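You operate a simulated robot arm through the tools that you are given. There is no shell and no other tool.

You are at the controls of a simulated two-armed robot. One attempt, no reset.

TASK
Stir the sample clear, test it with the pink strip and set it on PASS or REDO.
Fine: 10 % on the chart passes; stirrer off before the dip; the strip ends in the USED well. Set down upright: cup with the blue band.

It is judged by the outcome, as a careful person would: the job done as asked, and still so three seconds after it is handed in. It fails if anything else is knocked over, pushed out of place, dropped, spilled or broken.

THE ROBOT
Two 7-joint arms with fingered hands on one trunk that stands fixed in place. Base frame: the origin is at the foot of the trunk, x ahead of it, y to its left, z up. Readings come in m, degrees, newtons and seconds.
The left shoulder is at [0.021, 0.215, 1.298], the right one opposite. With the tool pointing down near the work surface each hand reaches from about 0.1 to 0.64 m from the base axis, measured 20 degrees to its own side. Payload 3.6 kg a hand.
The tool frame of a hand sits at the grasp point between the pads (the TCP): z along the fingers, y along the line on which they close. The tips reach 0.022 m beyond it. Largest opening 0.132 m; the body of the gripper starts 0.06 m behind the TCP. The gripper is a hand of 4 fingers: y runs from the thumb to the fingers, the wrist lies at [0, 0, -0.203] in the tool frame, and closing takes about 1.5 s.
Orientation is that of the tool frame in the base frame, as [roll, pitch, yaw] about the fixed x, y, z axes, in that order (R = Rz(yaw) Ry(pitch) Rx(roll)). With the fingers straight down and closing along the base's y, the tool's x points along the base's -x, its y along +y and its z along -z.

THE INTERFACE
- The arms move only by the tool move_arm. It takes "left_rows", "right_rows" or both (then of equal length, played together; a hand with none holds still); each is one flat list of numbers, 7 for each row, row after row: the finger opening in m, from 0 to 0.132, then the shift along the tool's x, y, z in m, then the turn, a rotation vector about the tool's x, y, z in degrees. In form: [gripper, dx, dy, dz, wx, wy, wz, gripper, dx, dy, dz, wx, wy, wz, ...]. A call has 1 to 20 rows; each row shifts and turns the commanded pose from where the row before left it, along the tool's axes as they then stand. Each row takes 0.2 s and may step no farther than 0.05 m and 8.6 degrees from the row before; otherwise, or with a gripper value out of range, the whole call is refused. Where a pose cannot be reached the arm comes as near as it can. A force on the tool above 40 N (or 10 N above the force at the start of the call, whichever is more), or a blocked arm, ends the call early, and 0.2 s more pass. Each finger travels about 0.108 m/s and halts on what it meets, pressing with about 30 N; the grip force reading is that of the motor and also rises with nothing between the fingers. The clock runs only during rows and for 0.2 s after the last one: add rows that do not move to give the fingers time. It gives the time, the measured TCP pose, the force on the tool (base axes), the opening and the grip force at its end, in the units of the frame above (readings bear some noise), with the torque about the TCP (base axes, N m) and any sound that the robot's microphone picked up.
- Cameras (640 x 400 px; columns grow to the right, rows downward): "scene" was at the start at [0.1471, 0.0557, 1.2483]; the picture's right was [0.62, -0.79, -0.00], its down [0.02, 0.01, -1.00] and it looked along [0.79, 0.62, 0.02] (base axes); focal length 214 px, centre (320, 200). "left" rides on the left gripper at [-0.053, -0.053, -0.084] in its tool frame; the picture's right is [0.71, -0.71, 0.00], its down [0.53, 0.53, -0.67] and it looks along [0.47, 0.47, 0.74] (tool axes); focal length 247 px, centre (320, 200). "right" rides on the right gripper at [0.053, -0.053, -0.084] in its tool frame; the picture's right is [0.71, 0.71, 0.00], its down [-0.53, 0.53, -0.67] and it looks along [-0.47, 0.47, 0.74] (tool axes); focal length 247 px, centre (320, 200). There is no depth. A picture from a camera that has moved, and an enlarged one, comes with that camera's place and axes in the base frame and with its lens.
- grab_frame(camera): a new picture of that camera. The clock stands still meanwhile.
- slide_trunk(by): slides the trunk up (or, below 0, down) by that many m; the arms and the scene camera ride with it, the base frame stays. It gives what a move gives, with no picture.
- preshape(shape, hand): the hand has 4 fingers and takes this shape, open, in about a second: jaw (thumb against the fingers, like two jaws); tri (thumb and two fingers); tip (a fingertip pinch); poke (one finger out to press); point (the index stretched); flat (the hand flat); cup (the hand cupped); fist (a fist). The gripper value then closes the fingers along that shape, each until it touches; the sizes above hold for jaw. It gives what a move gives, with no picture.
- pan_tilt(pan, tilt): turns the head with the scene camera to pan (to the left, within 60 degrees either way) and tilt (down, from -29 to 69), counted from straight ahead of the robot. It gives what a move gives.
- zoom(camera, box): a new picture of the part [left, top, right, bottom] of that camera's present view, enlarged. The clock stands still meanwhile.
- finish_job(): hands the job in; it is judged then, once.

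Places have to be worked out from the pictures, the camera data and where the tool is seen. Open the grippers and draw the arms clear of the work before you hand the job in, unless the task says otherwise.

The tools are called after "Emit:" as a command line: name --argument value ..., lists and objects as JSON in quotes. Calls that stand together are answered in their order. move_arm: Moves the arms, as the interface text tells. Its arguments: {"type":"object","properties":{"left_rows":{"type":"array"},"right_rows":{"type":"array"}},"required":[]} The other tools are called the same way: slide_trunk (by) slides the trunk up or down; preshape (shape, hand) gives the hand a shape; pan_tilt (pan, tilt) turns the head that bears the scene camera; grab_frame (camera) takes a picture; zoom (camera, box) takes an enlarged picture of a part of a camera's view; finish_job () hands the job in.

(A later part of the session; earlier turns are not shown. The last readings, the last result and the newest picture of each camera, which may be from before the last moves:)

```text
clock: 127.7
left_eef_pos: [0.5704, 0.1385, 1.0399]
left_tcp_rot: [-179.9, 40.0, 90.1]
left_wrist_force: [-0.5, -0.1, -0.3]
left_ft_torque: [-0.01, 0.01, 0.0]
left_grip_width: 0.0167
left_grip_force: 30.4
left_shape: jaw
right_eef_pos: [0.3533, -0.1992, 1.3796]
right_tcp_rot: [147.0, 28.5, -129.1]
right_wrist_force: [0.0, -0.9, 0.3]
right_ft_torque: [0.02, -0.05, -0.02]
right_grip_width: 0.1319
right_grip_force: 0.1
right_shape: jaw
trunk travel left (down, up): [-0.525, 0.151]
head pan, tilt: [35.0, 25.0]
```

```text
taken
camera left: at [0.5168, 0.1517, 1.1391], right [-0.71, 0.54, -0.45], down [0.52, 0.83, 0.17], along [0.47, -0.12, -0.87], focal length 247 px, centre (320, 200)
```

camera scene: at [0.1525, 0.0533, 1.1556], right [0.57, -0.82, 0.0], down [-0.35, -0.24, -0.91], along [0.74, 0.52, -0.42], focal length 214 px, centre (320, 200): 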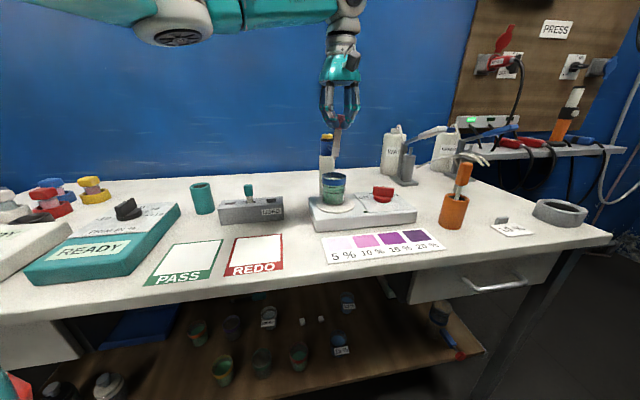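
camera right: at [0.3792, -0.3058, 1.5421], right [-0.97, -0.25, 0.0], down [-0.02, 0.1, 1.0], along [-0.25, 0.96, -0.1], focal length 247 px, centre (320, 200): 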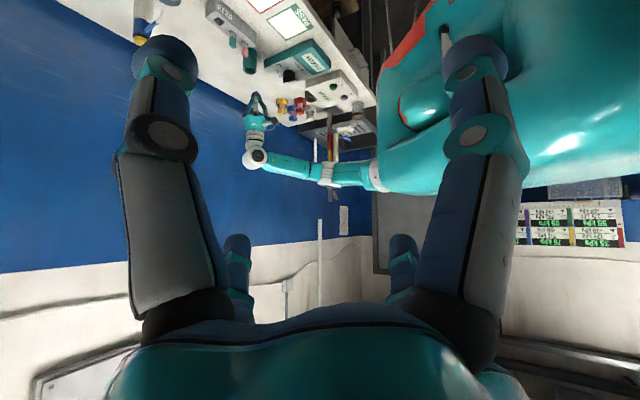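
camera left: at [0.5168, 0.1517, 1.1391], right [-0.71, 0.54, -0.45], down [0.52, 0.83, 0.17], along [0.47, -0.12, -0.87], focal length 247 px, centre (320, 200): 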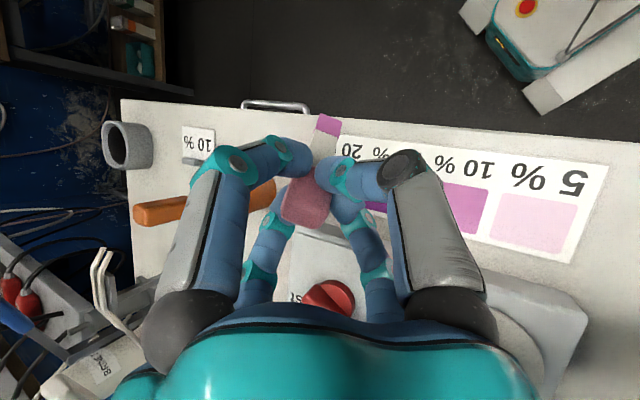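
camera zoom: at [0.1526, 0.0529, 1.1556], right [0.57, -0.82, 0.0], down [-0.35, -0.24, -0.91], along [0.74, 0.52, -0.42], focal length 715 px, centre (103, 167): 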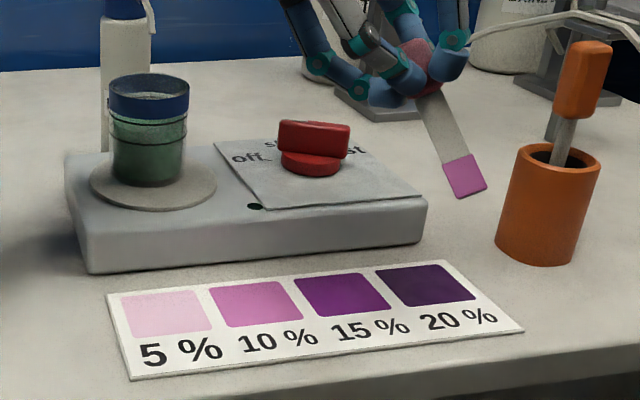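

In the light the pad is plainly the 10 % colour, so the sample passes. I make the hand upright again, raise, and carry the strip over to the USED well.

Emit:
move_arm --left_rows '[0.0, 0, 0, 0, 0, 8, 0, 0.0, 0, 0, 0, 0, 8, 0, 0.0, 0, 0, 0, 0, 8, 0, 0.0, 0, 0, 0, 0, 8, 0, 0.0, 0, 0, 0, 0, 8, 0, 0.0, 0, 0, -0.04, 0, 0, 0, 0.0, 0, 0, -0.04, 0, 0, 0, 0.0, 0.04, -0.0078, 0, 0, 0, 0, 0.0, 0.04, -0.0078, 0, 0, 0, 0, 0.0, 0.04, -0.0078, 0, 0, 0, 0, 0.0, 0.04, -0.0078, 0, 0, 0, 0, 0.0, 0.04, -0.0078, 0, 0, 0, 0, 0.0, 0.04, -0.0078, 0, 0, 0, 0, 0.0, 0.04, -0.0078, 0, 0, 0, 0, 0.0, 0.04, -0.0078, 0, 0, 0, 0, 0.0, 0, 0, 0, 0, 0, 0]'

Emit:
pan_tilt --pan 45 --tilt 25

Emit:
grab_frame --camera "left"

Emit:
zoom --camera "scene" --box '[260, 90, 380, 220]'

```text
clock: 131.1
left_eef_pos: [0.509, 0.4612, 1.1187]
left_tcp_rot: [-180.0, -0.2, 90.0]
left_wrist_force: [0.1, -0.7, -0.5]
left_ft_torque: [0.01, -0.01, -0.01]
left_grip_width: 0.0163
left_grip_force: 29.9
left_shape: jaw
right_eef_pos: [0.3525, -0.1991, 1.3791]
right_tcp_rot: [147.1, 28.5, -129.1]
right_wrist_force: [0.3, -0.4, 0.3]
right_ft_torque: [0.0, 0.01, -0.04]
right_grip_width: 0.1318
right_grip_force: 0.0
right_shape: jaw
trunk travel left (down, up): [-0.525, 0.151]
head pan, tilt: [35.0, 25.0]
```

```text
clock: 131.8
left_eef_pos: [0.509, 0.4616, 1.1196]
left_tcp_rot: [180.0, -0.1, 90.1]
left_wrist_force: [-0.9, -0.3, -1.0]
left_ft_torque: [0.0, 0.02, 0.01]
left_grip_width: 0.0168
left_grip_force: 30.3
left_shape: jaw
right_eef_pos: [0.3525, -0.1999, 1.3796]
right_tcp_rot: [147.1, 28.5, -129.1]
right_wrist_force: [0.4, -0.9, 0.0]
right_ft_torque: [-0.03, 0.0, -0.04]
right_grip_width: 0.1319
right_grip_force: 0.0
right_shape: jaw
trunk travel left (down, up): [-0.525, 0.151]
head pan, tilt: [45.0, 25.0]
```

```text
taken
camera left: at [0.4552, 0.4077, 1.2029], right [-0.71, 0.71, 0.0], down [0.53, 0.53, 0.67], along [0.47, 0.47, -0.74], focal length 247 px, centre (320, 200)
```

left: 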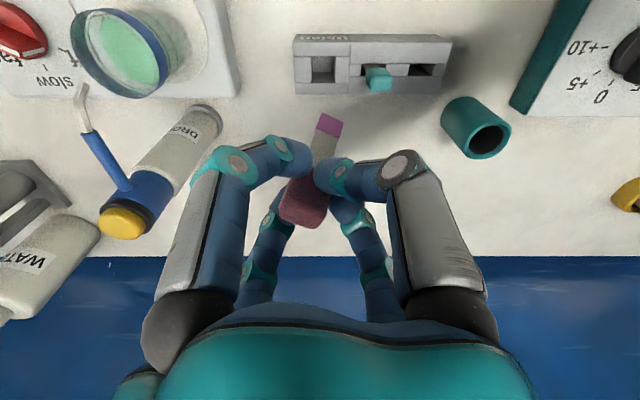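

```text
3.08 times, centred on (320, 155) of scene
camera zoom: at [0.1422, 0.0655, 1.1556], right [0.71, -0.71, 0.0], down [-0.3, -0.3, -0.91], along [0.64, 0.64, -0.42], focal length 660 px, centre (320, 338)
```

zoom: 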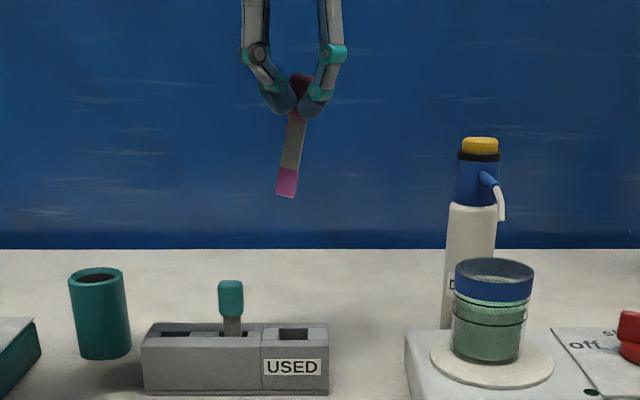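

The strip leans ~8° (bottom toward the left) in the grip. I tilt the hand by 8.5° to make it vertical, then look again at strip and USED hole.

Emit:
move_arm --left_rows '[0.0, 0, 0, 0, -6, -6, 0, 0.0, 0, 0, 0.02, 0, 0, 0, 0.0, 0, 0, 0.02, 0, 0, 0, 0.0, 0, 0, 0, 0, 0, 0]'

Emit:
zoom --camera "left" --box '[250, 10, 420, 230]'

Emit:
zoom --camera "scene" --box '[280, 110, 370, 230]'

```text
clock: 132.8
left_eef_pos: [0.5138, 0.454, 1.0791]
left_tcp_rot: [173.9, 5.8, 89.8]
left_wrist_force: [0.1, -0.4, 0.1]
left_ft_torque: [0.02, 0.01, 0.0]
left_grip_width: 0.0167
left_grip_force: 30.7
left_shape: jaw
right_eef_pos: [0.3522, -0.1976, 1.3794]
right_tcp_rot: [147.1, 28.6, -129.1]
right_wrist_force: [-1.0, 0.0, 0.8]
right_ft_torque: [0.0, 0.05, 0.03]
right_grip_width: 0.132
right_grip_force: 0.1
right_shape: jaw
trunk travel left (down, up): [-0.525, 0.151]
head pan, tilt: [45.0, 25.0]
```

```text
1.82 times, centred on (335, 120) of left
camera zoom: at [0.4514, 0.4098, 1.1625], right [-0.7, 0.7, -0.15], down [0.46, 0.59, 0.66], along [0.55, 0.4, -0.73], focal length 449 px, centre (293, 346)
```

zoom: 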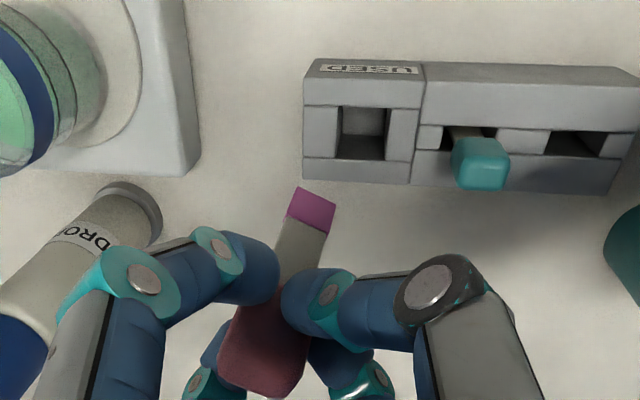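

```text
3.33 times, centred on (325, 170) of scene
camera zoom: at [0.1421, 0.0653, 1.1557], right [0.71, -0.71, 0.0], down [-0.3, -0.3, -0.91], along [0.64, 0.64, -0.42], focal length 715 px, centre (303, 300)
```

zoom: 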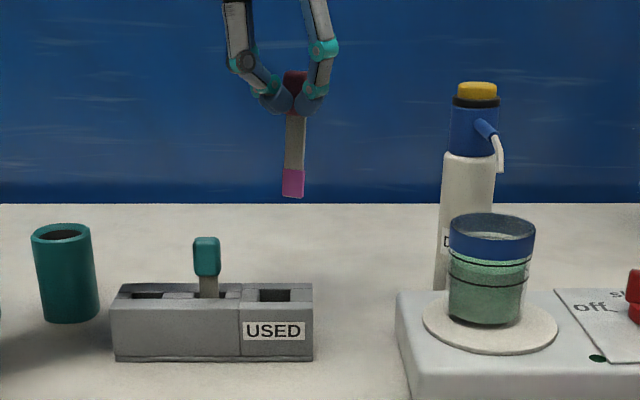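

The strip hangs vertical now; relative to the USED hole it must go ~15 mm to the left. I shift and lower to ~3 cm above the rack, then check.

Emit:
move_arm --left_rows '[0.0, 0.0102, -0.0116, -0.0023, 0, 0, 0, 0.0, 0.0024, -0.0024, 0.0223, 0, 0, 0, 0.0, 0.0024, -0.0024, 0.0223, 0, 0, 0, 0.0, 0, 0, 0, 0, 0, 0]'

Emit:
zoom --camera "left" --box '[250, 30, 420, 230]'

Emit:
zoom --camera "scene" --box '[270, 140, 350, 230]'

```text
clock: 133.8
left_eef_pos: [0.5014, 0.4656, 1.0353]
left_tcp_rot: [174.0, 5.8, 89.8]
left_wrist_force: [-0.3, 0.1, -1.0]
left_ft_torque: [-0.01, 0.0, -0.01]
left_grip_width: 0.0166
left_grip_force: 30.0
left_shape: jaw
right_eef_pos: [0.3525, -0.1982, 1.3791]
right_tcp_rot: [147.1, 28.4, -129.1]
right_wrist_force: [0.8, 0.2, 0.5]
right_ft_torque: [0.01, 0.03, -0.03]
right_grip_width: 0.132
right_grip_force: 0.0
right_shape: jaw
trunk travel left (down, up): [-0.525, 0.151]
head pan, tilt: [45.0, 25.0]
```

```text
2.00 times, centred on (335, 130) of left
camera zoom: at [0.4383, 0.4208, 1.1182], right [-0.7, 0.7, -0.15], down [0.46, 0.59, 0.66], along [0.55, 0.4, -0.73], focal length 494 px, centre (290, 340)
```

zoom: 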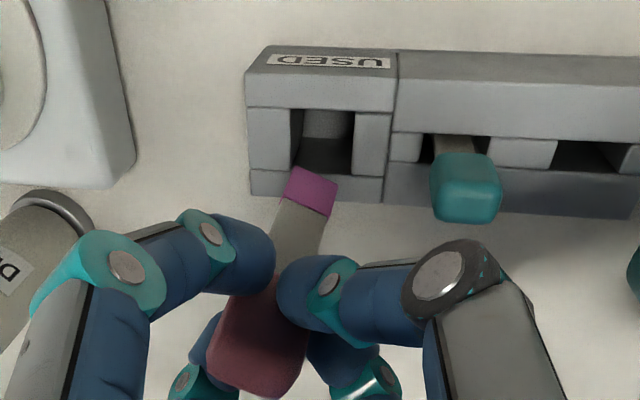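

```text
4.44 times, centred on (310, 185) of scene
camera zoom: at [0.1422, 0.0654, 1.1556], right [0.71, -0.71, 0.0], down [-0.3, -0.3, -0.91], along [0.64, 0.64, -0.42], focal length 953 px, centre (364, 267)
```

zoom: 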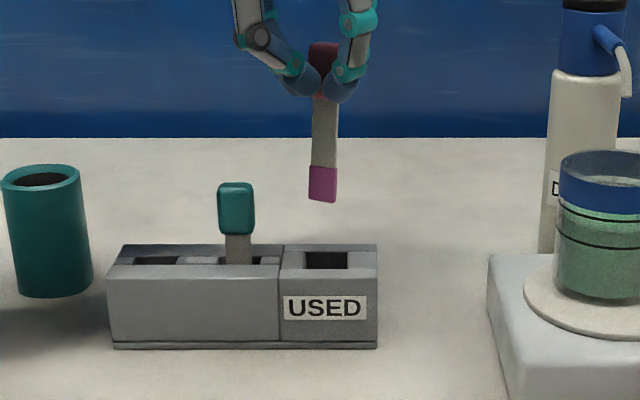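

Nearly aligned: needs +2 mm right and +1.7 mm back. I correct and lower to just above the hole.

Emit:
move_arm --left_rows '[0.0, 0.0015, -0.0003, 0.015, 0, 0, 0, 0.0, 0.0015, -0.0003, 0.0145, 0, 0, 0, 0.0, 0, 0, 0, 0, 0, 0]'

Emit:
zoom --camera "left" --box '[250, 40, 410, 220]'

Emit:
zoom --camera "scene" --box '[280, 150, 345, 220]'

```text
clock: 134.7
left_eef_pos: [0.5028, 0.4645, 1.0044]
left_tcp_rot: [174.0, 5.8, 89.7]
left_wrist_force: [0.2, -0.5, -0.1]
left_ft_torque: [-0.02, 0.02, 0.0]
left_grip_width: 0.0164
left_grip_force: 30.0
left_shape: jaw
right_eef_pos: [0.3515, -0.199, 1.3795]
right_tcp_rot: [147.1, 28.5, -129.1]
right_wrist_force: [-0.3, 0.2, 0.5]
right_ft_torque: [0.0, 0.0, -0.01]
right_grip_width: 0.1322
right_grip_force: 0.1
right_shape: jaw
trunk travel left (down, up): [-0.525, 0.151]
head pan, tilt: [45.0, 25.0]
```

```text
2.22 times, centred on (330, 130) of left
camera zoom: at [0.4401, 0.4194, 1.0874], right [-0.7, 0.7, -0.15], down [0.46, 0.59, 0.66], along [0.55, 0.4, -0.73], focal length 549 px, centre (298, 356)
```

zoom: 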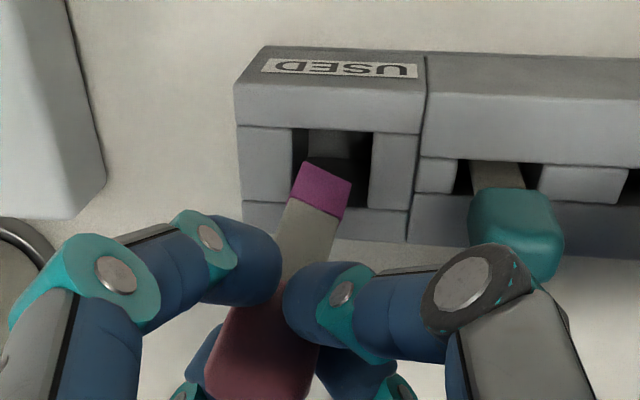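

```text
5.71 times, centred on (312, 185) of scene
camera zoom: at [0.142, 0.0656, 1.1557], right [0.71, -0.71, 0.0], down [-0.3, -0.3, -0.91], along [0.64, 0.64, -0.42], focal length 1226 px, centre (363, 286)
```

zoom: 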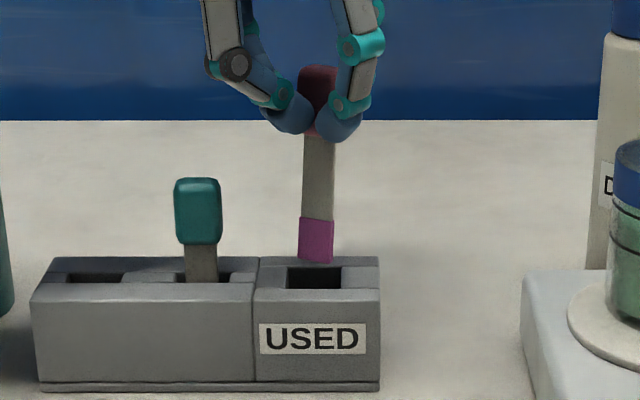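

The strip's lower end is centred over the USED hole. I lower it into the well slowly.

Emit:
move_arm --left_rows '[0.0, 0.0011, -0.0011, 0.0105, 0, 0, 0, 0.0, 0.0011, -0.0011, 0.0105, 0, 0, 0, 0.0, 0.0011, -0.0011, 0.0105, 0, 0, 0, 0.0, 0.0011, -0.0011, 0.0105, 0, 0, 0, 0.0, 0, 0, 0, 0, 0, 0]'

Emit:
zoom --camera "left" --box '[230, 40, 410, 240]'

Emit:
zoom --camera "scene" --box '[270, 150, 345, 230]'

```text
clock: 135.8
left_eef_pos: [0.5023, 0.4657, 0.9633]
left_tcp_rot: [174.1, 5.8, 89.8]
left_wrist_force: [-0.7, -0.6, -1.7]
left_ft_torque: [-0.01, -0.03, 0.0]
left_grip_width: 0.0165
left_grip_force: 29.6
left_shape: jaw
right_eef_pos: [0.3528, -0.1993, 1.3787]
right_tcp_rot: [147.1, 28.4, -129.1]
right_wrist_force: [0.0, -0.7, -0.4]
right_ft_torque: [0.02, 0.0, 0.0]
right_grip_width: 0.1318
right_grip_force: 0.0
right_shape: jaw
trunk travel left (down, up): [-0.525, 0.151]
head pan, tilt: [45.0, 25.0]
```

```text
2.00 times, centred on (320, 140) of left
camera zoom: at [0.4401, 0.4211, 1.0458], right [-0.7, 0.7, -0.15], down [0.46, 0.59, 0.66], along [0.55, 0.4, -0.73], focal length 494 px, centre (320, 320)
```

zoom: 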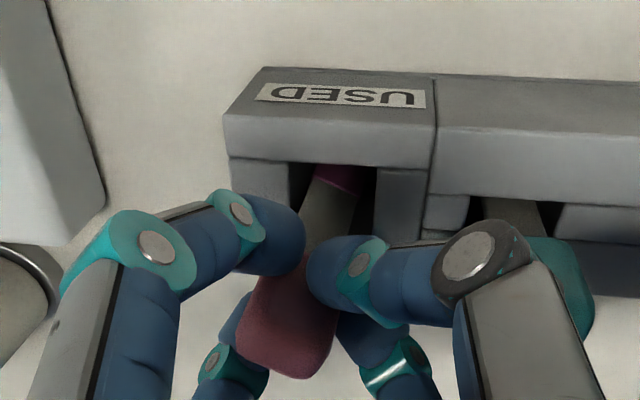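

```text
5.00 times, centred on (308, 190) of scene
camera zoom: at [0.1421, 0.0656, 1.1556], right [0.71, -0.71, 0.0], down [-0.3, -0.3, -0.91], along [0.64, 0.64, -0.42], focal length 1072 px, centre (382, 250)
```

zoom: 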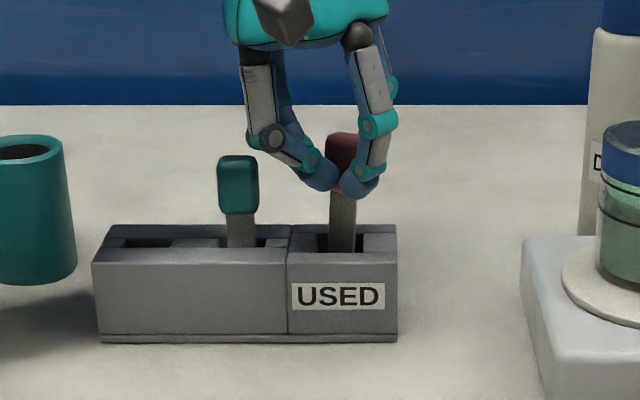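

The strip is in the USED well. I lower the last few millimetres and open the fingers moderately (0.042) to stay clear of the teal strip.

Emit:
move_arm --left_rows '[0.0, 0.0006, -0.0006, 0.006, 0, 0, 0, 0.0, 0, 0, 0, 0, 0, 0, 0.03, 0, 0, 0, 0, 0, 0, 0.042, 0, 0, 0, 0, 0, 0, 0.042, 0, 0, 0, 0, 0, 0, 0.042, 0, 0, 0, 0, 0, 0]'

Emit:
zoom --camera "left" --box '[230, 40, 410, 240]'

Emit:
zoom --camera "scene" --box '[270, 150, 345, 230]'

```text
clock: 137.2
left_eef_pos: [0.5031, 0.466, 0.9569]
left_tcp_rot: [174.0, 5.9, 89.8]
left_wrist_force: [-0.2, -0.1, -0.5]
left_ft_torque: [0.0, 0.0, 0.0]
left_grip_width: 0.0419
left_grip_force: 0.2
left_shape: jaw
right_eef_pos: [0.3518, -0.1987, 1.3804]
right_tcp_rot: [147.1, 28.4, -129.1]
right_wrist_force: [-0.7, -0.4, 0.3]
right_ft_torque: [-0.02, -0.03, 0.01]
right_grip_width: 0.132
right_grip_force: 0.1
right_shape: jaw
trunk travel left (down, up): [-0.525, 0.151]
head pan, tilt: [45.0, 25.0]
```

```text
2.00 times, centred on (320, 140) of left
camera zoom: at [0.441, 0.4207, 1.0402], right [-0.7, 0.7, -0.15], down [0.46, 0.59, 0.66], along [0.55, 0.4, -0.73], focal length 494 px, centre (320, 320)
```

zoom: 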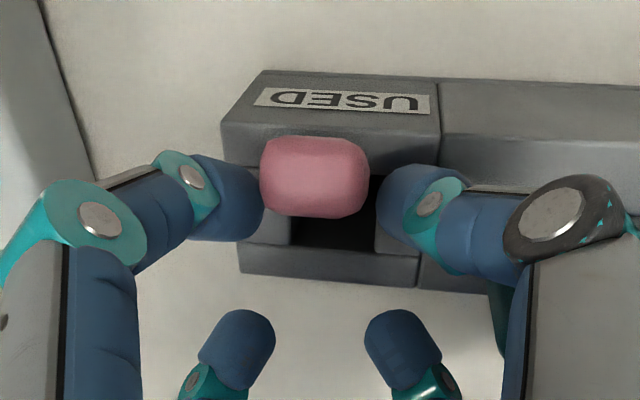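

```text
5.00 times, centred on (308, 190) of scene
camera zoom: at [0.1421, 0.0656, 1.1556], right [0.71, -0.71, 0.0], down [-0.3, -0.3, -0.91], along [0.64, 0.64, -0.42], focal length 1072 px, centre (382, 250)
```

zoom: 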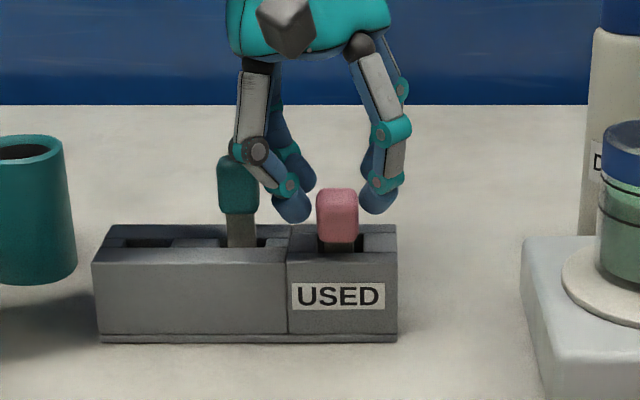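

The strip has dropped into the USED well and stands there. I lift the hand straight up and restore it to vertical.

Emit:
move_arm --left_rows '[0.042, -0.002, 0.002, -0.0198, 0, 0, 0, 0.042, -0.0035, 0.0035, -0.0326, 0, 0, 0, 0.042, -0.0035, 0.0035, -0.0326, 0, 0, 0, 0.042, -0.0035, 0.0035, -0.0326, 0, 0, 0, 0.042, -0.0035, 0.0035, -0.0326, 0, 0, 0, 0.042, 0, 0, 0, 6, 6, 0, 0.06, 0, 0, 0, 0, 0, 0, 0.1, 0, 0, 0, 0, 0, 0, 0.1, 0, 0, 0, 0, 0, 0]'

Emit:
grab_frame --camera "left"

Emit:
grab_frame --camera "scene"

```text
clock: 139.2
left_eef_pos: [0.5043, 0.4639, 1.1089]
left_tcp_rot: [180.0, -0.1, 90.2]
left_wrist_force: [-1.1, -0.2, -0.1]
left_ft_torque: [0.01, 0.01, 0.01]
left_grip_width: 0.0998
left_grip_force: 0.0
left_shape: jaw
right_eef_pos: [0.3511, -0.1981, 1.3807]
right_tcp_rot: [147.0, 28.3, -129.1]
right_wrist_force: [-1.0, 1.1, -0.2]
right_ft_torque: [0.01, 0.0, 0.01]
right_grip_width: 0.1319
right_grip_force: 0.1
right_shape: jaw
trunk travel left (down, up): [-0.525, 0.151]
head pan, tilt: [45.0, 25.0]
```

```text
taken
camera left: at [0.45, 0.4107, 1.1925], right [-0.71, 0.71, 0.0], down [0.53, 0.53, 0.67], along [0.47, 0.47, -0.74], focal length 247 px, centre (320, 200)
```

left: 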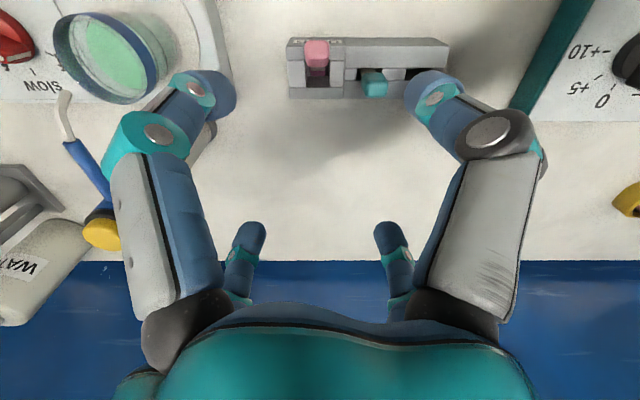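

```text
taken
camera scene: at [0.142, 0.0658, 1.1556], right [0.71, -0.71, 0.0], down [-0.3, -0.3, -0.91], along [0.64, 0.64, -0.42], focal length 214 px, centre (320, 200)
```

scene: 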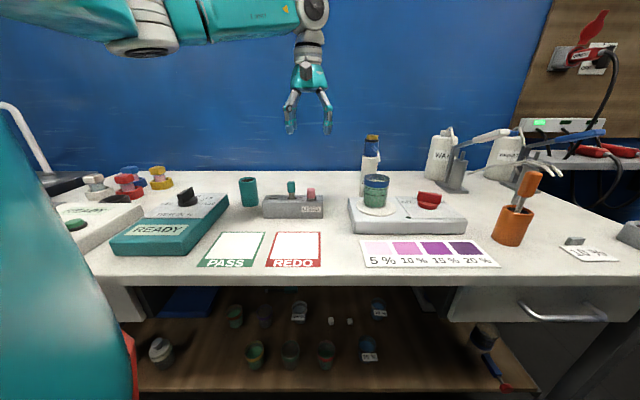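

The pink strip is in the USED well and nothing else moved. Now the cup: I go over it with the hand open (0.10) at safe height.

Emit:
move_arm --left_rows '[0.1, -0.0291, 0.018, 0, 0, 0, 0, 0.1, -0.0291, 0.018, 0, 0, 0, 0, 0.1, -0.0291, 0.018, 0, 0, 0, 0, 0.1, -0.0291, 0.018, 0, 0, 0, 0, 0.1, -0.0291, 0.018, 0, 0, 0, 0, 0.1, 0, 0, 0, 0, 0, 0]'

Emit:
grab_frame --camera "left"

Emit:
zoom --camera "scene" --box '[310, 80, 450, 240]'

```text
clock: 140.7
left_eef_pos: [0.5923, 0.3178, 1.1107]
left_tcp_rot: [-179.9, 0.0, 90.1]
left_wrist_force: [-0.1, -0.2, 0.1]
left_ft_torque: [-0.01, -0.01, -0.03]
left_grip_width: 0.0996
left_grip_force: 0.1
left_shape: jaw
right_eef_pos: [0.3521, -0.1979, 1.3796]
right_tcp_rot: [147.1, 28.5, -129.1]
right_wrist_force: [0.4, 1.2, -0.2]
right_ft_torque: [-0.01, 0.01, 0.01]
right_grip_width: 0.1318
right_grip_force: 0.0
right_shape: jaw
trunk travel left (down, up): [-0.525, 0.151]
head pan, tilt: [45.0, 25.0]
```

```text
taken
camera left: at [0.5391, 0.2648, 1.1947], right [-0.71, 0.71, 0.0], down [0.52, 0.53, 0.67], along [0.47, 0.47, -0.74], focal length 247 px, centre (320, 200)
```

left: 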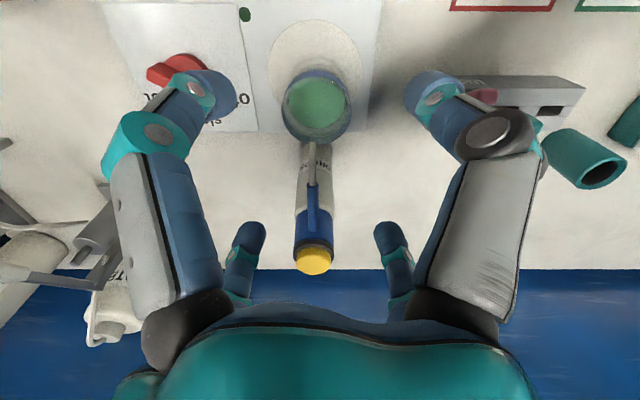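

```text
2.50 times, centred on (380, 160) of scene
camera zoom: at [0.1419, 0.0662, 1.1556], right [0.71, -0.71, 0.0], down [-0.3, -0.3, -0.91], along [0.64, 0.64, -0.42], focal length 536 px, centre (170, 300)
```

zoom: 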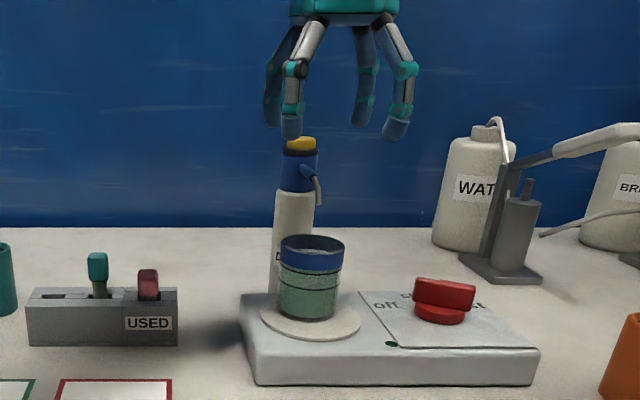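

The hand is above the cup. I zoom in on the cup rim from the hand camera to centre precisely.

Emit:
zoom --camera "left" --box '[250, 40, 390, 160]'

```text
3.33 times, centred on (320, 100) of left
camera zoom: at [0.5391, 0.2648, 1.1947], right [-0.71, 0.71, 0.0], down [0.52, 0.53, 0.67], along [0.47, 0.47, -0.74], focal length 823 px, centre (320, 533)
```

zoom: 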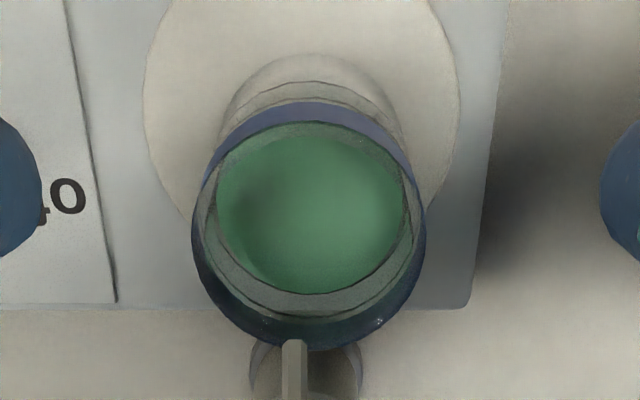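

The cup centre appears ~5–9 mm further forward than the hand axis. I correct partly, lower until the fingertips are just above the rim, and compare there.

Emit:
move_arm --left_rows '[0.1, 0.003, 0.005, 0.025, 0, 0, 0, 0.1, 0, 0, 0.025, 0, 0, 0, 0.1, 0, 0, 0.025, 0, 0, 0, 0.1, 0, 0, 0, 0, 0, 0]'

Emit:
grab_frame --camera "left"

Emit:
zoom --camera "scene" --box '[330, 120, 430, 230]'

```text
clock: 141.7
left_eef_pos: [0.6, 0.321, 1.0362]
left_tcp_rot: [-179.9, -0.1, 90.2]
left_wrist_force: [0.2, -0.1, -0.2]
left_ft_torque: [0.0, 0.01, -0.03]
left_grip_width: 0.1
left_grip_force: 0.0
left_shape: jaw
right_eef_pos: [0.352, -0.198, 1.379]
right_tcp_rot: [147.2, 28.5, -129.1]
right_wrist_force: [-0.1, -0.2, 0.3]
right_ft_torque: [0.0, 0.0, -0.02]
right_grip_width: 0.1319
right_grip_force: 0.1
right_shape: jaw
trunk travel left (down, up): [-0.525, 0.151]
head pan, tilt: [45.0, 25.0]
```

```text
taken
camera left: at [0.5459, 0.2679, 1.1203], right [-0.71, 0.71, 0.0], down [0.53, 0.53, 0.67], along [0.47, 0.48, -0.74], focal length 247 px, centre (320, 200)
```

left: 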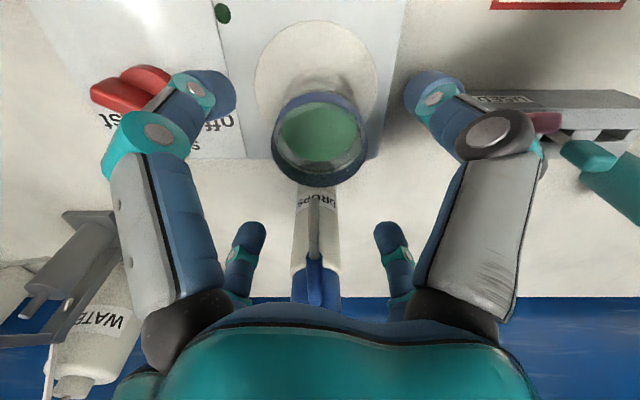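

```text
3.64 times, centred on (380, 175) of scene
camera zoom: at [0.1421, 0.0655, 1.1557], right [0.71, -0.71, 0.0], down [-0.3, -0.3, -0.91], along [0.64, 0.64, -0.42], focal length 780 px, centre (102, 291)
```

zoom: 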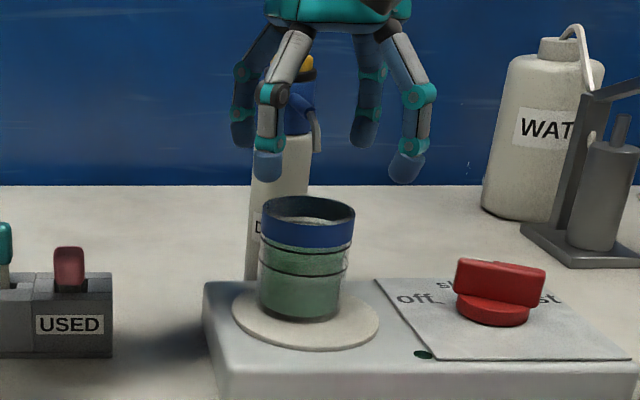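

In the hand camera the cup is centred sideways and ~3 mm further forward. I correct that and descend around the cup to TCP z≈0.962.

Emit:
move_arm --left_rows '[0.1, 0.0021, 0.0021, 0.02, 0, 0, 0, 0.1, 0, 0, 0.02, 0, 0, 0, 0.1, 0, 0, 0.02, 0, 0, 0, 0.1, 0, 0, 0.014, 0, 0, 0, 0.1, 0, 0, 0, 0, 0, 0]'

Emit:
grab_frame --camera "left"

Emit:
zoom --camera "scene" --box '[330, 120, 430, 230]'

```text
clock: 142.8
left_eef_pos: [0.6, 0.3231, 0.9597]
left_tcp_rot: [-179.9, -0.1, 90.1]
left_wrist_force: [-0.9, 0.8, 0.2]
left_ft_torque: [-0.02, -0.08, 0.06]
left_grip_width: 0.0996
left_grip_force: 0.2
left_shape: jaw
right_eef_pos: [0.3518, -0.1977, 1.3804]
right_tcp_rot: [147.1, 28.5, -129.1]
right_wrist_force: [0.1, 0.5, 0.1]
right_ft_torque: [-0.04, 0.03, 0.0]
right_grip_width: 0.1319
right_grip_force: 0.1
right_shape: jaw
trunk travel left (down, up): [-0.525, 0.151]
head pan, tilt: [45.0, 25.0]
```

```text
taken
camera left: at [0.5469, 0.2706, 1.0443], right [-0.71, 0.71, 0.0], down [0.53, 0.53, 0.67], along [0.47, 0.47, -0.74], focal length 247 px, centre (320, 200)
```

left: 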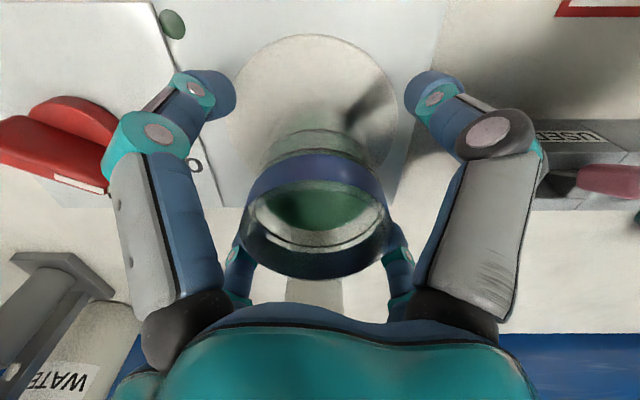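

```text
3.64 times, centred on (380, 175) of scene
camera zoom: at [0.1422, 0.0656, 1.1556], right [0.71, -0.71, 0.0], down [-0.3, -0.3, -0.91], along [0.64, 0.64, -0.42], focal length 780 px, centre (102, 291)
```

zoom: 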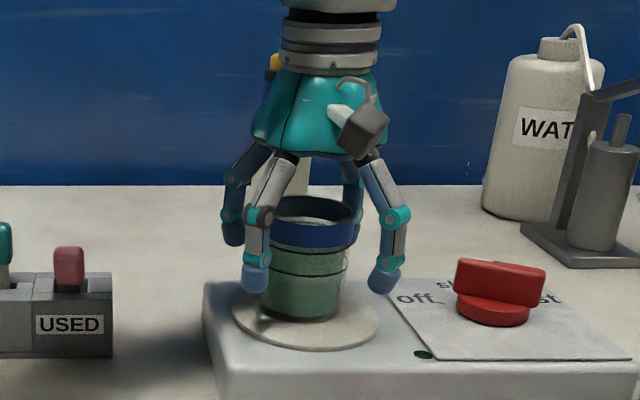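

The cup stands between the four digits. I close gradually.

Emit:
move_arm --left_rows '[0.085, 0, 0, 0, 0, 0, 0, 0.075, 0, 0, 0, 0, 0, 0, 0.068, 0, 0, 0, 0, 0, 0, 0.062, 0, 0, 0, 0, 0, 0, 0.055, 0, 0, 0, 0, 0, 0, 0.045, 0, 0, 0, 0, 0, 0, 0.03, 0, 0, 0, 0, 0, 0, 0.03, 0, 0, 0, 0, 0, 0]'

Emit:
grab_frame --camera "left"

Emit:
zoom --camera "scene" --box '[330, 120, 430, 230]'

```text
clock: 144.7
left_eef_pos: [0.6004, 0.3234, 0.9608]
left_tcp_rot: [-180.0, -0.1, 90.2]
left_wrist_force: [-0.7, 0.2, -0.7]
left_ft_torque: [0.02, -0.07, 0.03]
left_grip_width: 0.0509
left_grip_force: 29.9
left_shape: jaw
right_eef_pos: [0.3525, -0.1988, 1.3788]
right_tcp_rot: [147.1, 28.4, -129.1]
right_wrist_force: [0.4, -0.1, 0.0]
right_ft_torque: [0.03, 0.0, -0.01]
right_grip_width: 0.1321
right_grip_force: 0.1
right_shape: jaw
trunk travel left (down, up): [-0.525, 0.151]
head pan, tilt: [45.0, 25.0]
```

```text
taken
camera left: at [0.547, 0.2706, 1.0444], right [-0.71, 0.71, 0.0], down [0.53, 0.53, 0.67], along [0.47, 0.47, -0.74], focal length 247 px, centre (320, 200)
```

left: 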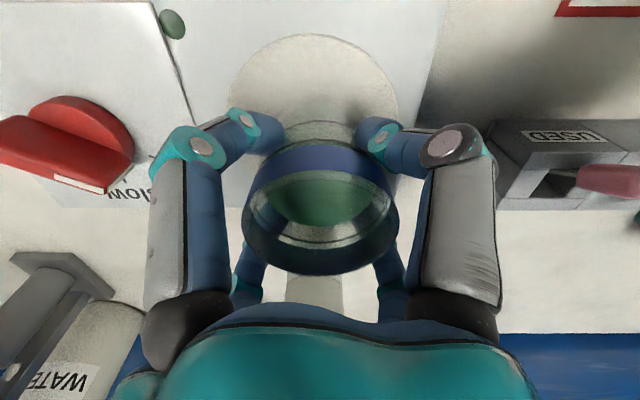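

```text
3.64 times, centred on (380, 175) of scene
camera zoom: at [0.1423, 0.0657, 1.1556], right [0.71, -0.71, 0.0], down [-0.3, -0.3, -0.91], along [0.64, 0.64, -0.42], focal length 780 px, centre (102, 291)
```

zoom: 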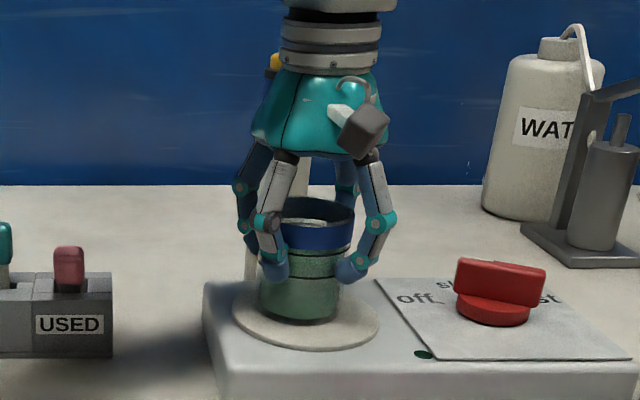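

Firm grip at 0.051 with 30 N, the cup still upright in place. I lift gently and straight up.

Emit:
move_arm --left_rows '[0.03, 0, 0, -0.005, 0, 0, 0, 0.03, 0, 0, -0.01, 0, 0, 0, 0.03, 0, 0, -0.012, 0, 0, 0, 0.03, 0, 0, -0.015, 0, 0, 0, 0.03, 0, 0, -0.015, 0, 0, 0, 0.03, 0, 0, -0.01, 0, 0, 0, 0.03, 0, 0, -0.005, 0, 0, 0, 0.03, 0, 0, 0, 0, 0, 0]'

Emit:
grab_frame --camera "left"

Emit:
zoom --camera "scene" --box '[310, 100, 430, 230]'

```text
clock: 146.4
left_eef_pos: [0.6002, 0.3251, 1.033]
left_tcp_rot: [180.0, -0.1, 90.1]
left_wrist_force: [-0.7, 0.1, -2.4]
left_ft_torque: [-0.01, 0.0, 0.0]
left_grip_width: 0.0509
left_grip_force: 30.5
left_shape: jaw
right_eef_pos: [0.353, -0.1987, 1.3792]
right_tcp_rot: [147.2, 28.4, -129.1]
right_wrist_force: [-1.2, -0.2, -0.4]
right_ft_torque: [0.0, 0.02, 0.02]
right_grip_width: 0.132
right_grip_force: 0.0
right_shape: jaw
trunk travel left (down, up): [-0.525, 0.151]
head pan, tilt: [45.0, 25.0]
```

```text
taken
camera left: at [0.5467, 0.2721, 1.1164], right [-0.71, 0.71, 0.0], down [0.53, 0.53, 0.67], along [0.47, 0.47, -0.74], focal length 247 px, centre (320, 200)
```

left: 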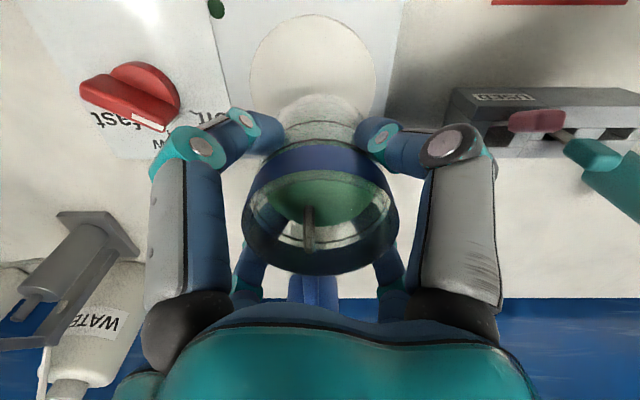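

```text
3.08 times, centred on (370, 165) of scene
camera zoom: at [0.1426, 0.0657, 1.1556], right [0.71, -0.71, 0.0], down [-0.3, -0.3, -0.91], along [0.64, 0.64, -0.42], focal length 660 px, centre (166, 308)
```

zoom: 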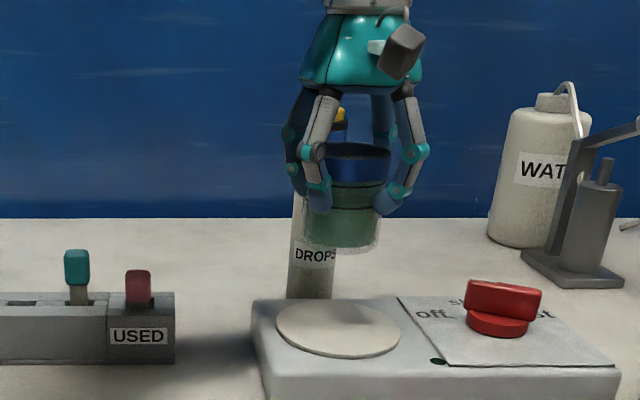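

The cup is lifted level (force -2.4 N, its weight). I carry it gently: first back toward the bench front, then left along the bench.

Emit:
move_arm --left_rows '[0.03, -0.006, -0.006, -0.003, 0, 0, 0, 0.03, -0.013, -0.013, -0.004, 0, 0, 0, 0.03, -0.017, -0.017, -0.004, 0, 0, 0, 0.03, -0.017, -0.017, -0.004, 0, 0, 0, 0.03, -0.01, -0.012, 0, 0, 0, 0, 0.03, 0.002, -0.012, 0, 0, 0, 0, 0.03, 0.013, -0.0165, 0, 0, 0, 0, 0.03, 0.0151, -0.0178, 0, 0, 0, 0, 0.03, 0.0151, -0.0178, 0, 0, 0, 0, 0.03, 0.0151, -0.0178, 0, 0, 0, 0, 0.03, 0.0151, -0.0178, 0, 0, 0, 0, 0.03, 0.01, -0.012, 0, 0, 0, 0, 0.03, 0.004, -0.005, 0, 0, 0, 0, 0.03, 0, 0, 0, 0, 0, 0]'

Emit:
grab_frame --camera "left"

Emit:
grab_frame --camera "scene"

```text
clock: 149.4
left_eef_pos: [0.4178, 0.3493, 1.0489]
left_tcp_rot: [180.0, -0.2, 90.1]
left_wrist_force: [0.3, 0.7, -1.6]
left_ft_torque: [0.0, 0.0, 0.03]
left_grip_width: 0.0509
left_grip_force: 30.0
left_shape: jaw
right_eef_pos: [0.3527, -0.1987, 1.3797]
right_tcp_rot: [147.1, 28.4, -129.1]
right_wrist_force: [-0.2, 0.1, -0.1]
right_ft_torque: [0.0, 0.03, 0.0]
right_grip_width: 0.132
right_grip_force: 0.1
right_shape: jaw
trunk travel left (down, up): [-0.525, 0.151]
head pan, tilt: [45.0, 25.0]
```

```text
taken
camera left: at [0.365, 0.2963, 1.1323], right [-0.71, 0.71, 0.0], down [0.53, 0.53, 0.67], along [0.47, 0.47, -0.74], focal length 247 px, centre (320, 200)
```

left: 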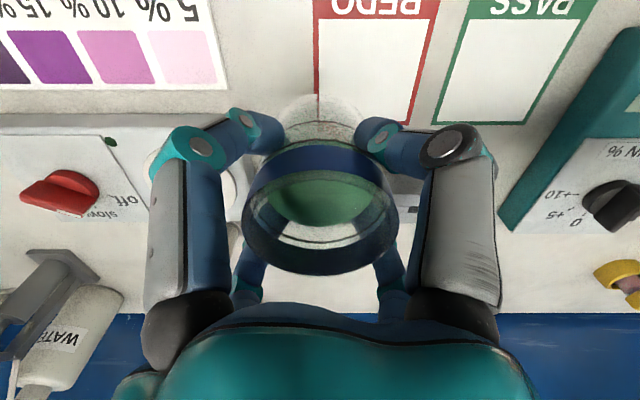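

```text
taken
camera scene: at [0.1423, 0.0657, 1.1556], right [0.71, -0.71, 0.0], down [-0.3, -0.3, -0.91], along [0.64, 0.64, -0.42], focal length 214 px, centre (320, 200)
```

scene: 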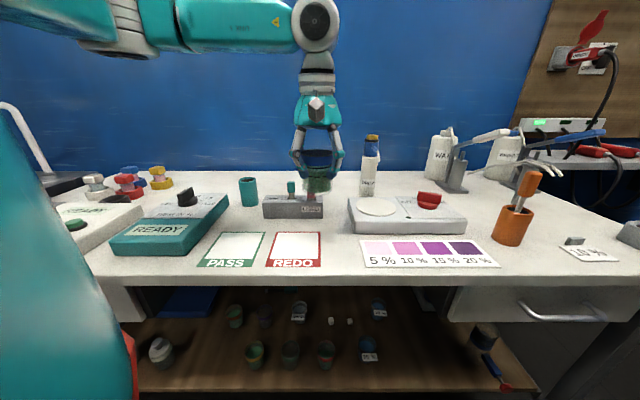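

I check the PASS field's exact place with a zoom before moving over it.

Emit:
zoom --camera "scene" --box '[190, 215, 330, 280]'

```text
4.57 times, centred on (260, 248) of scene
camera zoom: at [0.1423, 0.0657, 1.1556], right [0.71, -0.71, 0.0], down [-0.3, -0.3, -0.91], along [0.64, 0.64, -0.42], focal length 980 px, centre (594, -17)
```

zoom: 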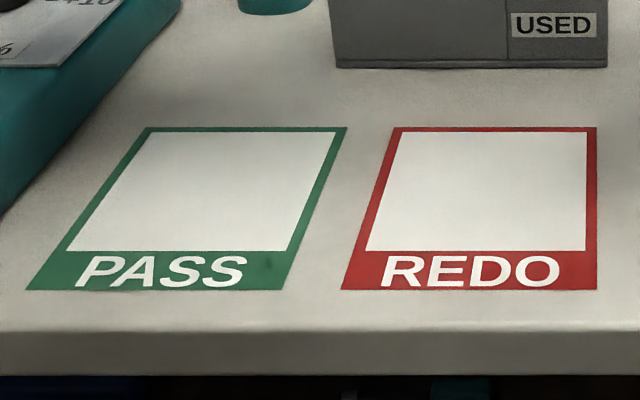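

PASS centre is ≈(0.2845, 0.467). I move the cup over it at the same height, gently.

Emit:
move_arm --left_rows '[0.03, 0.004, -0.0045, 0, 0, 0, 0, 0.03, 0.009, -0.0102, 0, 0, 0, 0, 0.03, 0.0135, -0.0153, 0, 0, 0, 0, 0.03, 0.0145, -0.0164, 0, 0, 0, 0, 0.03, 0.0145, -0.0164, 0, 0, 0, 0, 0.03, 0.0145, -0.0164, 0, 0, 0, 0, 0.03, 0.0145, -0.0164, 0, 0, 0, 0, 0.03, 0.0145, -0.0164, 0, 0, 0, 0, 0.03, 0.0115, -0.013, 0, 0, 0, 0, 0.03, 0.0072, -0.0083, 0, 0, 0, 0, 0.03, 0, 0, 0, 0, 0, 0, 0.03, 0, 0, 0, 0, 0, 0]'

Emit:
grab_frame --camera "left"

Emit:
zoom --camera "scene" --box '[170, 100, 330, 280]'

```text
clock: 152.1
left_eef_pos: [0.285, 0.4689, 1.0491]
left_tcp_rot: [180.0, -0.1, 90.1]
left_wrist_force: [0.2, -0.4, -2.4]
left_ft_torque: [0.02, -0.01, -0.02]
left_grip_width: 0.0509
left_grip_force: 30.3
left_shape: jaw
right_eef_pos: [0.3521, -0.1993, 1.3795]
right_tcp_rot: [147.1, 28.4, -129.2]
right_wrist_force: [-0.1, -0.3, 0.4]
right_ft_torque: [0.01, 0.0, 0.01]
right_grip_width: 0.1317
right_grip_force: 0.0
right_shape: jaw
trunk travel left (down, up): [-0.525, 0.151]
head pan, tilt: [45.0, 25.0]
```

```text
taken
camera left: at [0.2312, 0.4151, 1.1328], right [-0.71, 0.71, 0.0], down [0.53, 0.53, 0.67], along [0.47, 0.47, -0.74], focal length 247 px, centre (320, 200)
```

left: 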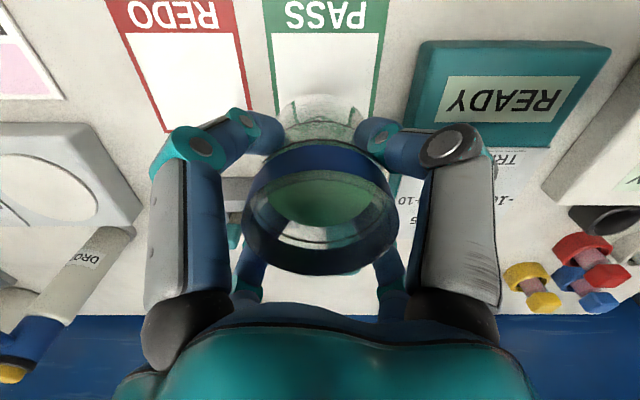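

```text
2.22 times, centred on (250, 190) of scene
camera zoom: at [0.1419, 0.0657, 1.1556], right [0.71, -0.71, 0.0], down [-0.3, -0.3, -0.91], along [0.64, 0.64, -0.42], focal length 477 px, centre (476, 222)
```

zoom: 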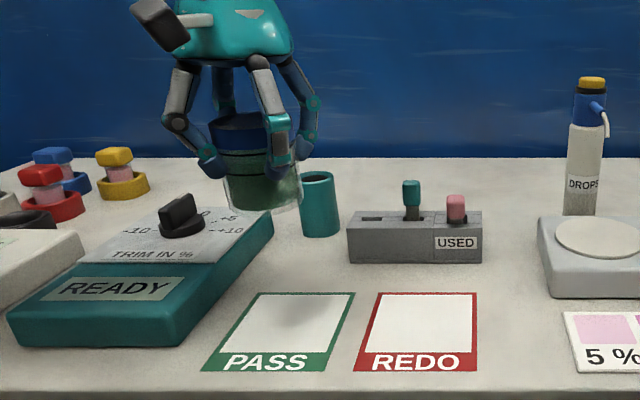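

The cup is right above the PASS field (its shadow falls on it), the TRIM box is clear of the fingers. I lower gently to just above the table.

Emit:
move_arm --left_rows '[0.03, 0, 0, 0.01, 0, 0, 0, 0.03, 0, 0, 0.02, 0, 0, 0, 0.03, 0, 0, 0.022, 0, 0, 0, 0.03, 0, 0, 0.022, 0, 0, 0, 0.03, 0, 0, 0.02, 0, 0, 0, 0.03, 0, 0, 0.014, 0, 0, 0, 0.03, 0, 0, 0.008, 0, 0, 0, 0.03, 0, 0, 0, 0, 0, 0]'

Emit:
grab_frame --camera "left"

Emit:
zoom --camera "scene" --box '[170, 130, 330, 290]'

```text
clock: 153.8
left_eef_pos: [0.2852, 0.4681, 0.9314]
left_tcp_rot: [179.9, -0.1, 90.1]
left_wrist_force: [-0.1, -0.5, -2.0]
left_ft_torque: [0.0, 0.02, -0.02]
left_grip_width: 0.0507
left_grip_force: 30.0
left_shape: jaw
right_eef_pos: [0.3525, -0.1994, 1.379]
right_tcp_rot: [147.1, 28.5, -129.1]
right_wrist_force: [-1.0, -0.1, -0.6]
right_ft_torque: [-0.03, 0.01, 0.06]
right_grip_width: 0.1319
right_grip_force: 0.1
right_shape: jaw
trunk travel left (down, up): [-0.525, 0.151]
head pan, tilt: [45.0, 25.0]
```

```text
taken
camera left: at [0.2315, 0.4141, 1.0156], right [-0.71, 0.71, 0.0], down [0.53, 0.53, 0.67], along [0.47, 0.47, -0.74], focal length 247 px, centre (320, 200)
```

left: 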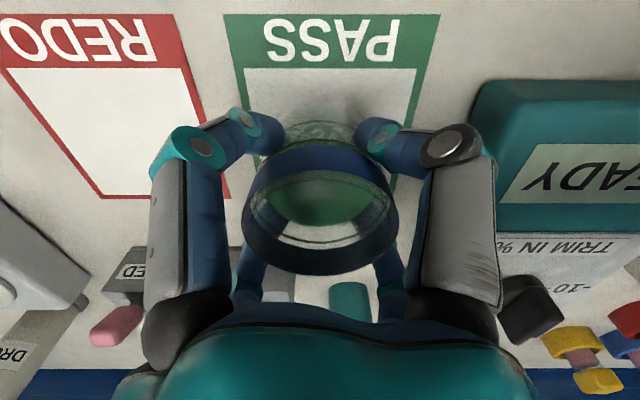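

```text
2.50 times, centred on (250, 210) of scene
camera zoom: at [0.142, 0.0657, 1.1556], right [0.71, -0.71, 0.0], down [-0.3, -0.3, -0.91], along [0.64, 0.64, -0.42], focal length 536 px, centre (495, 175)
```

zoom: 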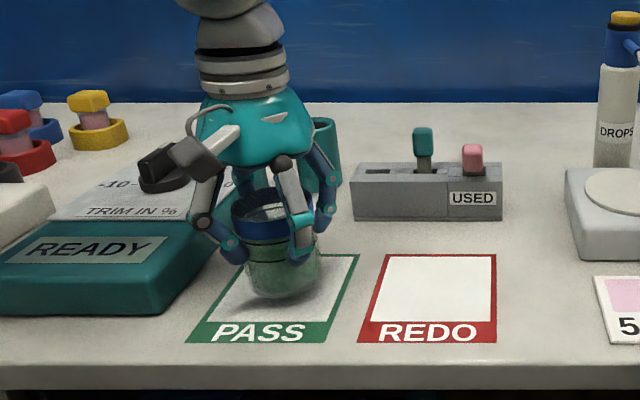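

Still carrying its weight (-2 N), the cup is a few mm above PASS. I lower in small steps watching the force.

Emit:
move_arm --left_rows '[0.03, 0, 0, 0.003, 0, 0, 0, 0.03, 0, 0, 0.003, 0, 0, 0, 0.03, 0, 0, 0.002, 0, 0, 0, 0.03, 0, 0, 0, 0, 0, 0]'

Emit:
zoom --camera "scene" --box '[200, 180, 290, 260]'

```text
clock: 154.8
left_eef_pos: [0.2845, 0.4695, 0.9246]
left_tcp_rot: [180.0, -0.1, 90.1]
left_wrist_force: [-0.5, 0.2, -2.0]
left_ft_torque: [-0.03, 0.01, 0.01]
left_grip_width: 0.0509
left_grip_force: 30.4
left_shape: jaw
right_eef_pos: [0.3519, -0.1986, 1.38]
right_tcp_rot: [147.1, 28.3, -129.1]
right_wrist_force: [-0.7, -0.7, 0.3]
right_ft_torque: [-0.01, -0.01, -0.02]
right_grip_width: 0.1322
right_grip_force: 0.1
right_shape: jaw
trunk travel left (down, up): [-0.525, 0.151]
head pan, tilt: [45.0, 25.0]
```

```text
5.00 times, centred on (245, 220) of scene
camera zoom: at [0.142, 0.0657, 1.1556], right [0.71, -0.71, 0.0], down [-0.3, -0.3, -0.91], along [0.64, 0.64, -0.42], focal length 1072 px, centre (695, 100)
```

zoom: 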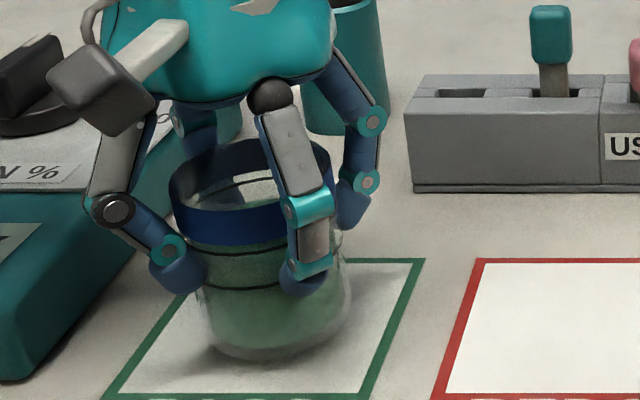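

Force unchanged at -2 N, so it's still hanging. I lower further in 2–3 mm steps.

Emit:
move_arm --left_rows '[0.03, 0, 0, 0.002, 0, 0, 0, 0.03, 0, 0, 0.002, 0, 0, 0, 0.03, 0, 0, 0, 0, 0, 0]'

```text
clock: 155.7
left_eef_pos: [0.286, 0.4692, 0.9204]
left_tcp_rot: [-180.0, -0.2, 90.1]
left_wrist_force: [-0.7, 0.3, -1.5]
left_ft_torque: [0.01, 0.01, 0.01]
left_grip_width: 0.0509
left_grip_force: 30.5
left_shape: jaw
right_eef_pos: [0.3523, -0.1977, 1.3809]
right_tcp_rot: [147.1, 28.4, -129.1]
right_wrist_force: [0.1, -1.0, 0.5]
right_ft_torque: [0.02, -0.02, -0.04]
right_grip_width: 0.1318
right_grip_force: 0.0
right_shape: jaw
trunk travel left (down, up): [-0.525, 0.151]
head pan, tilt: [45.0, 25.0]
```

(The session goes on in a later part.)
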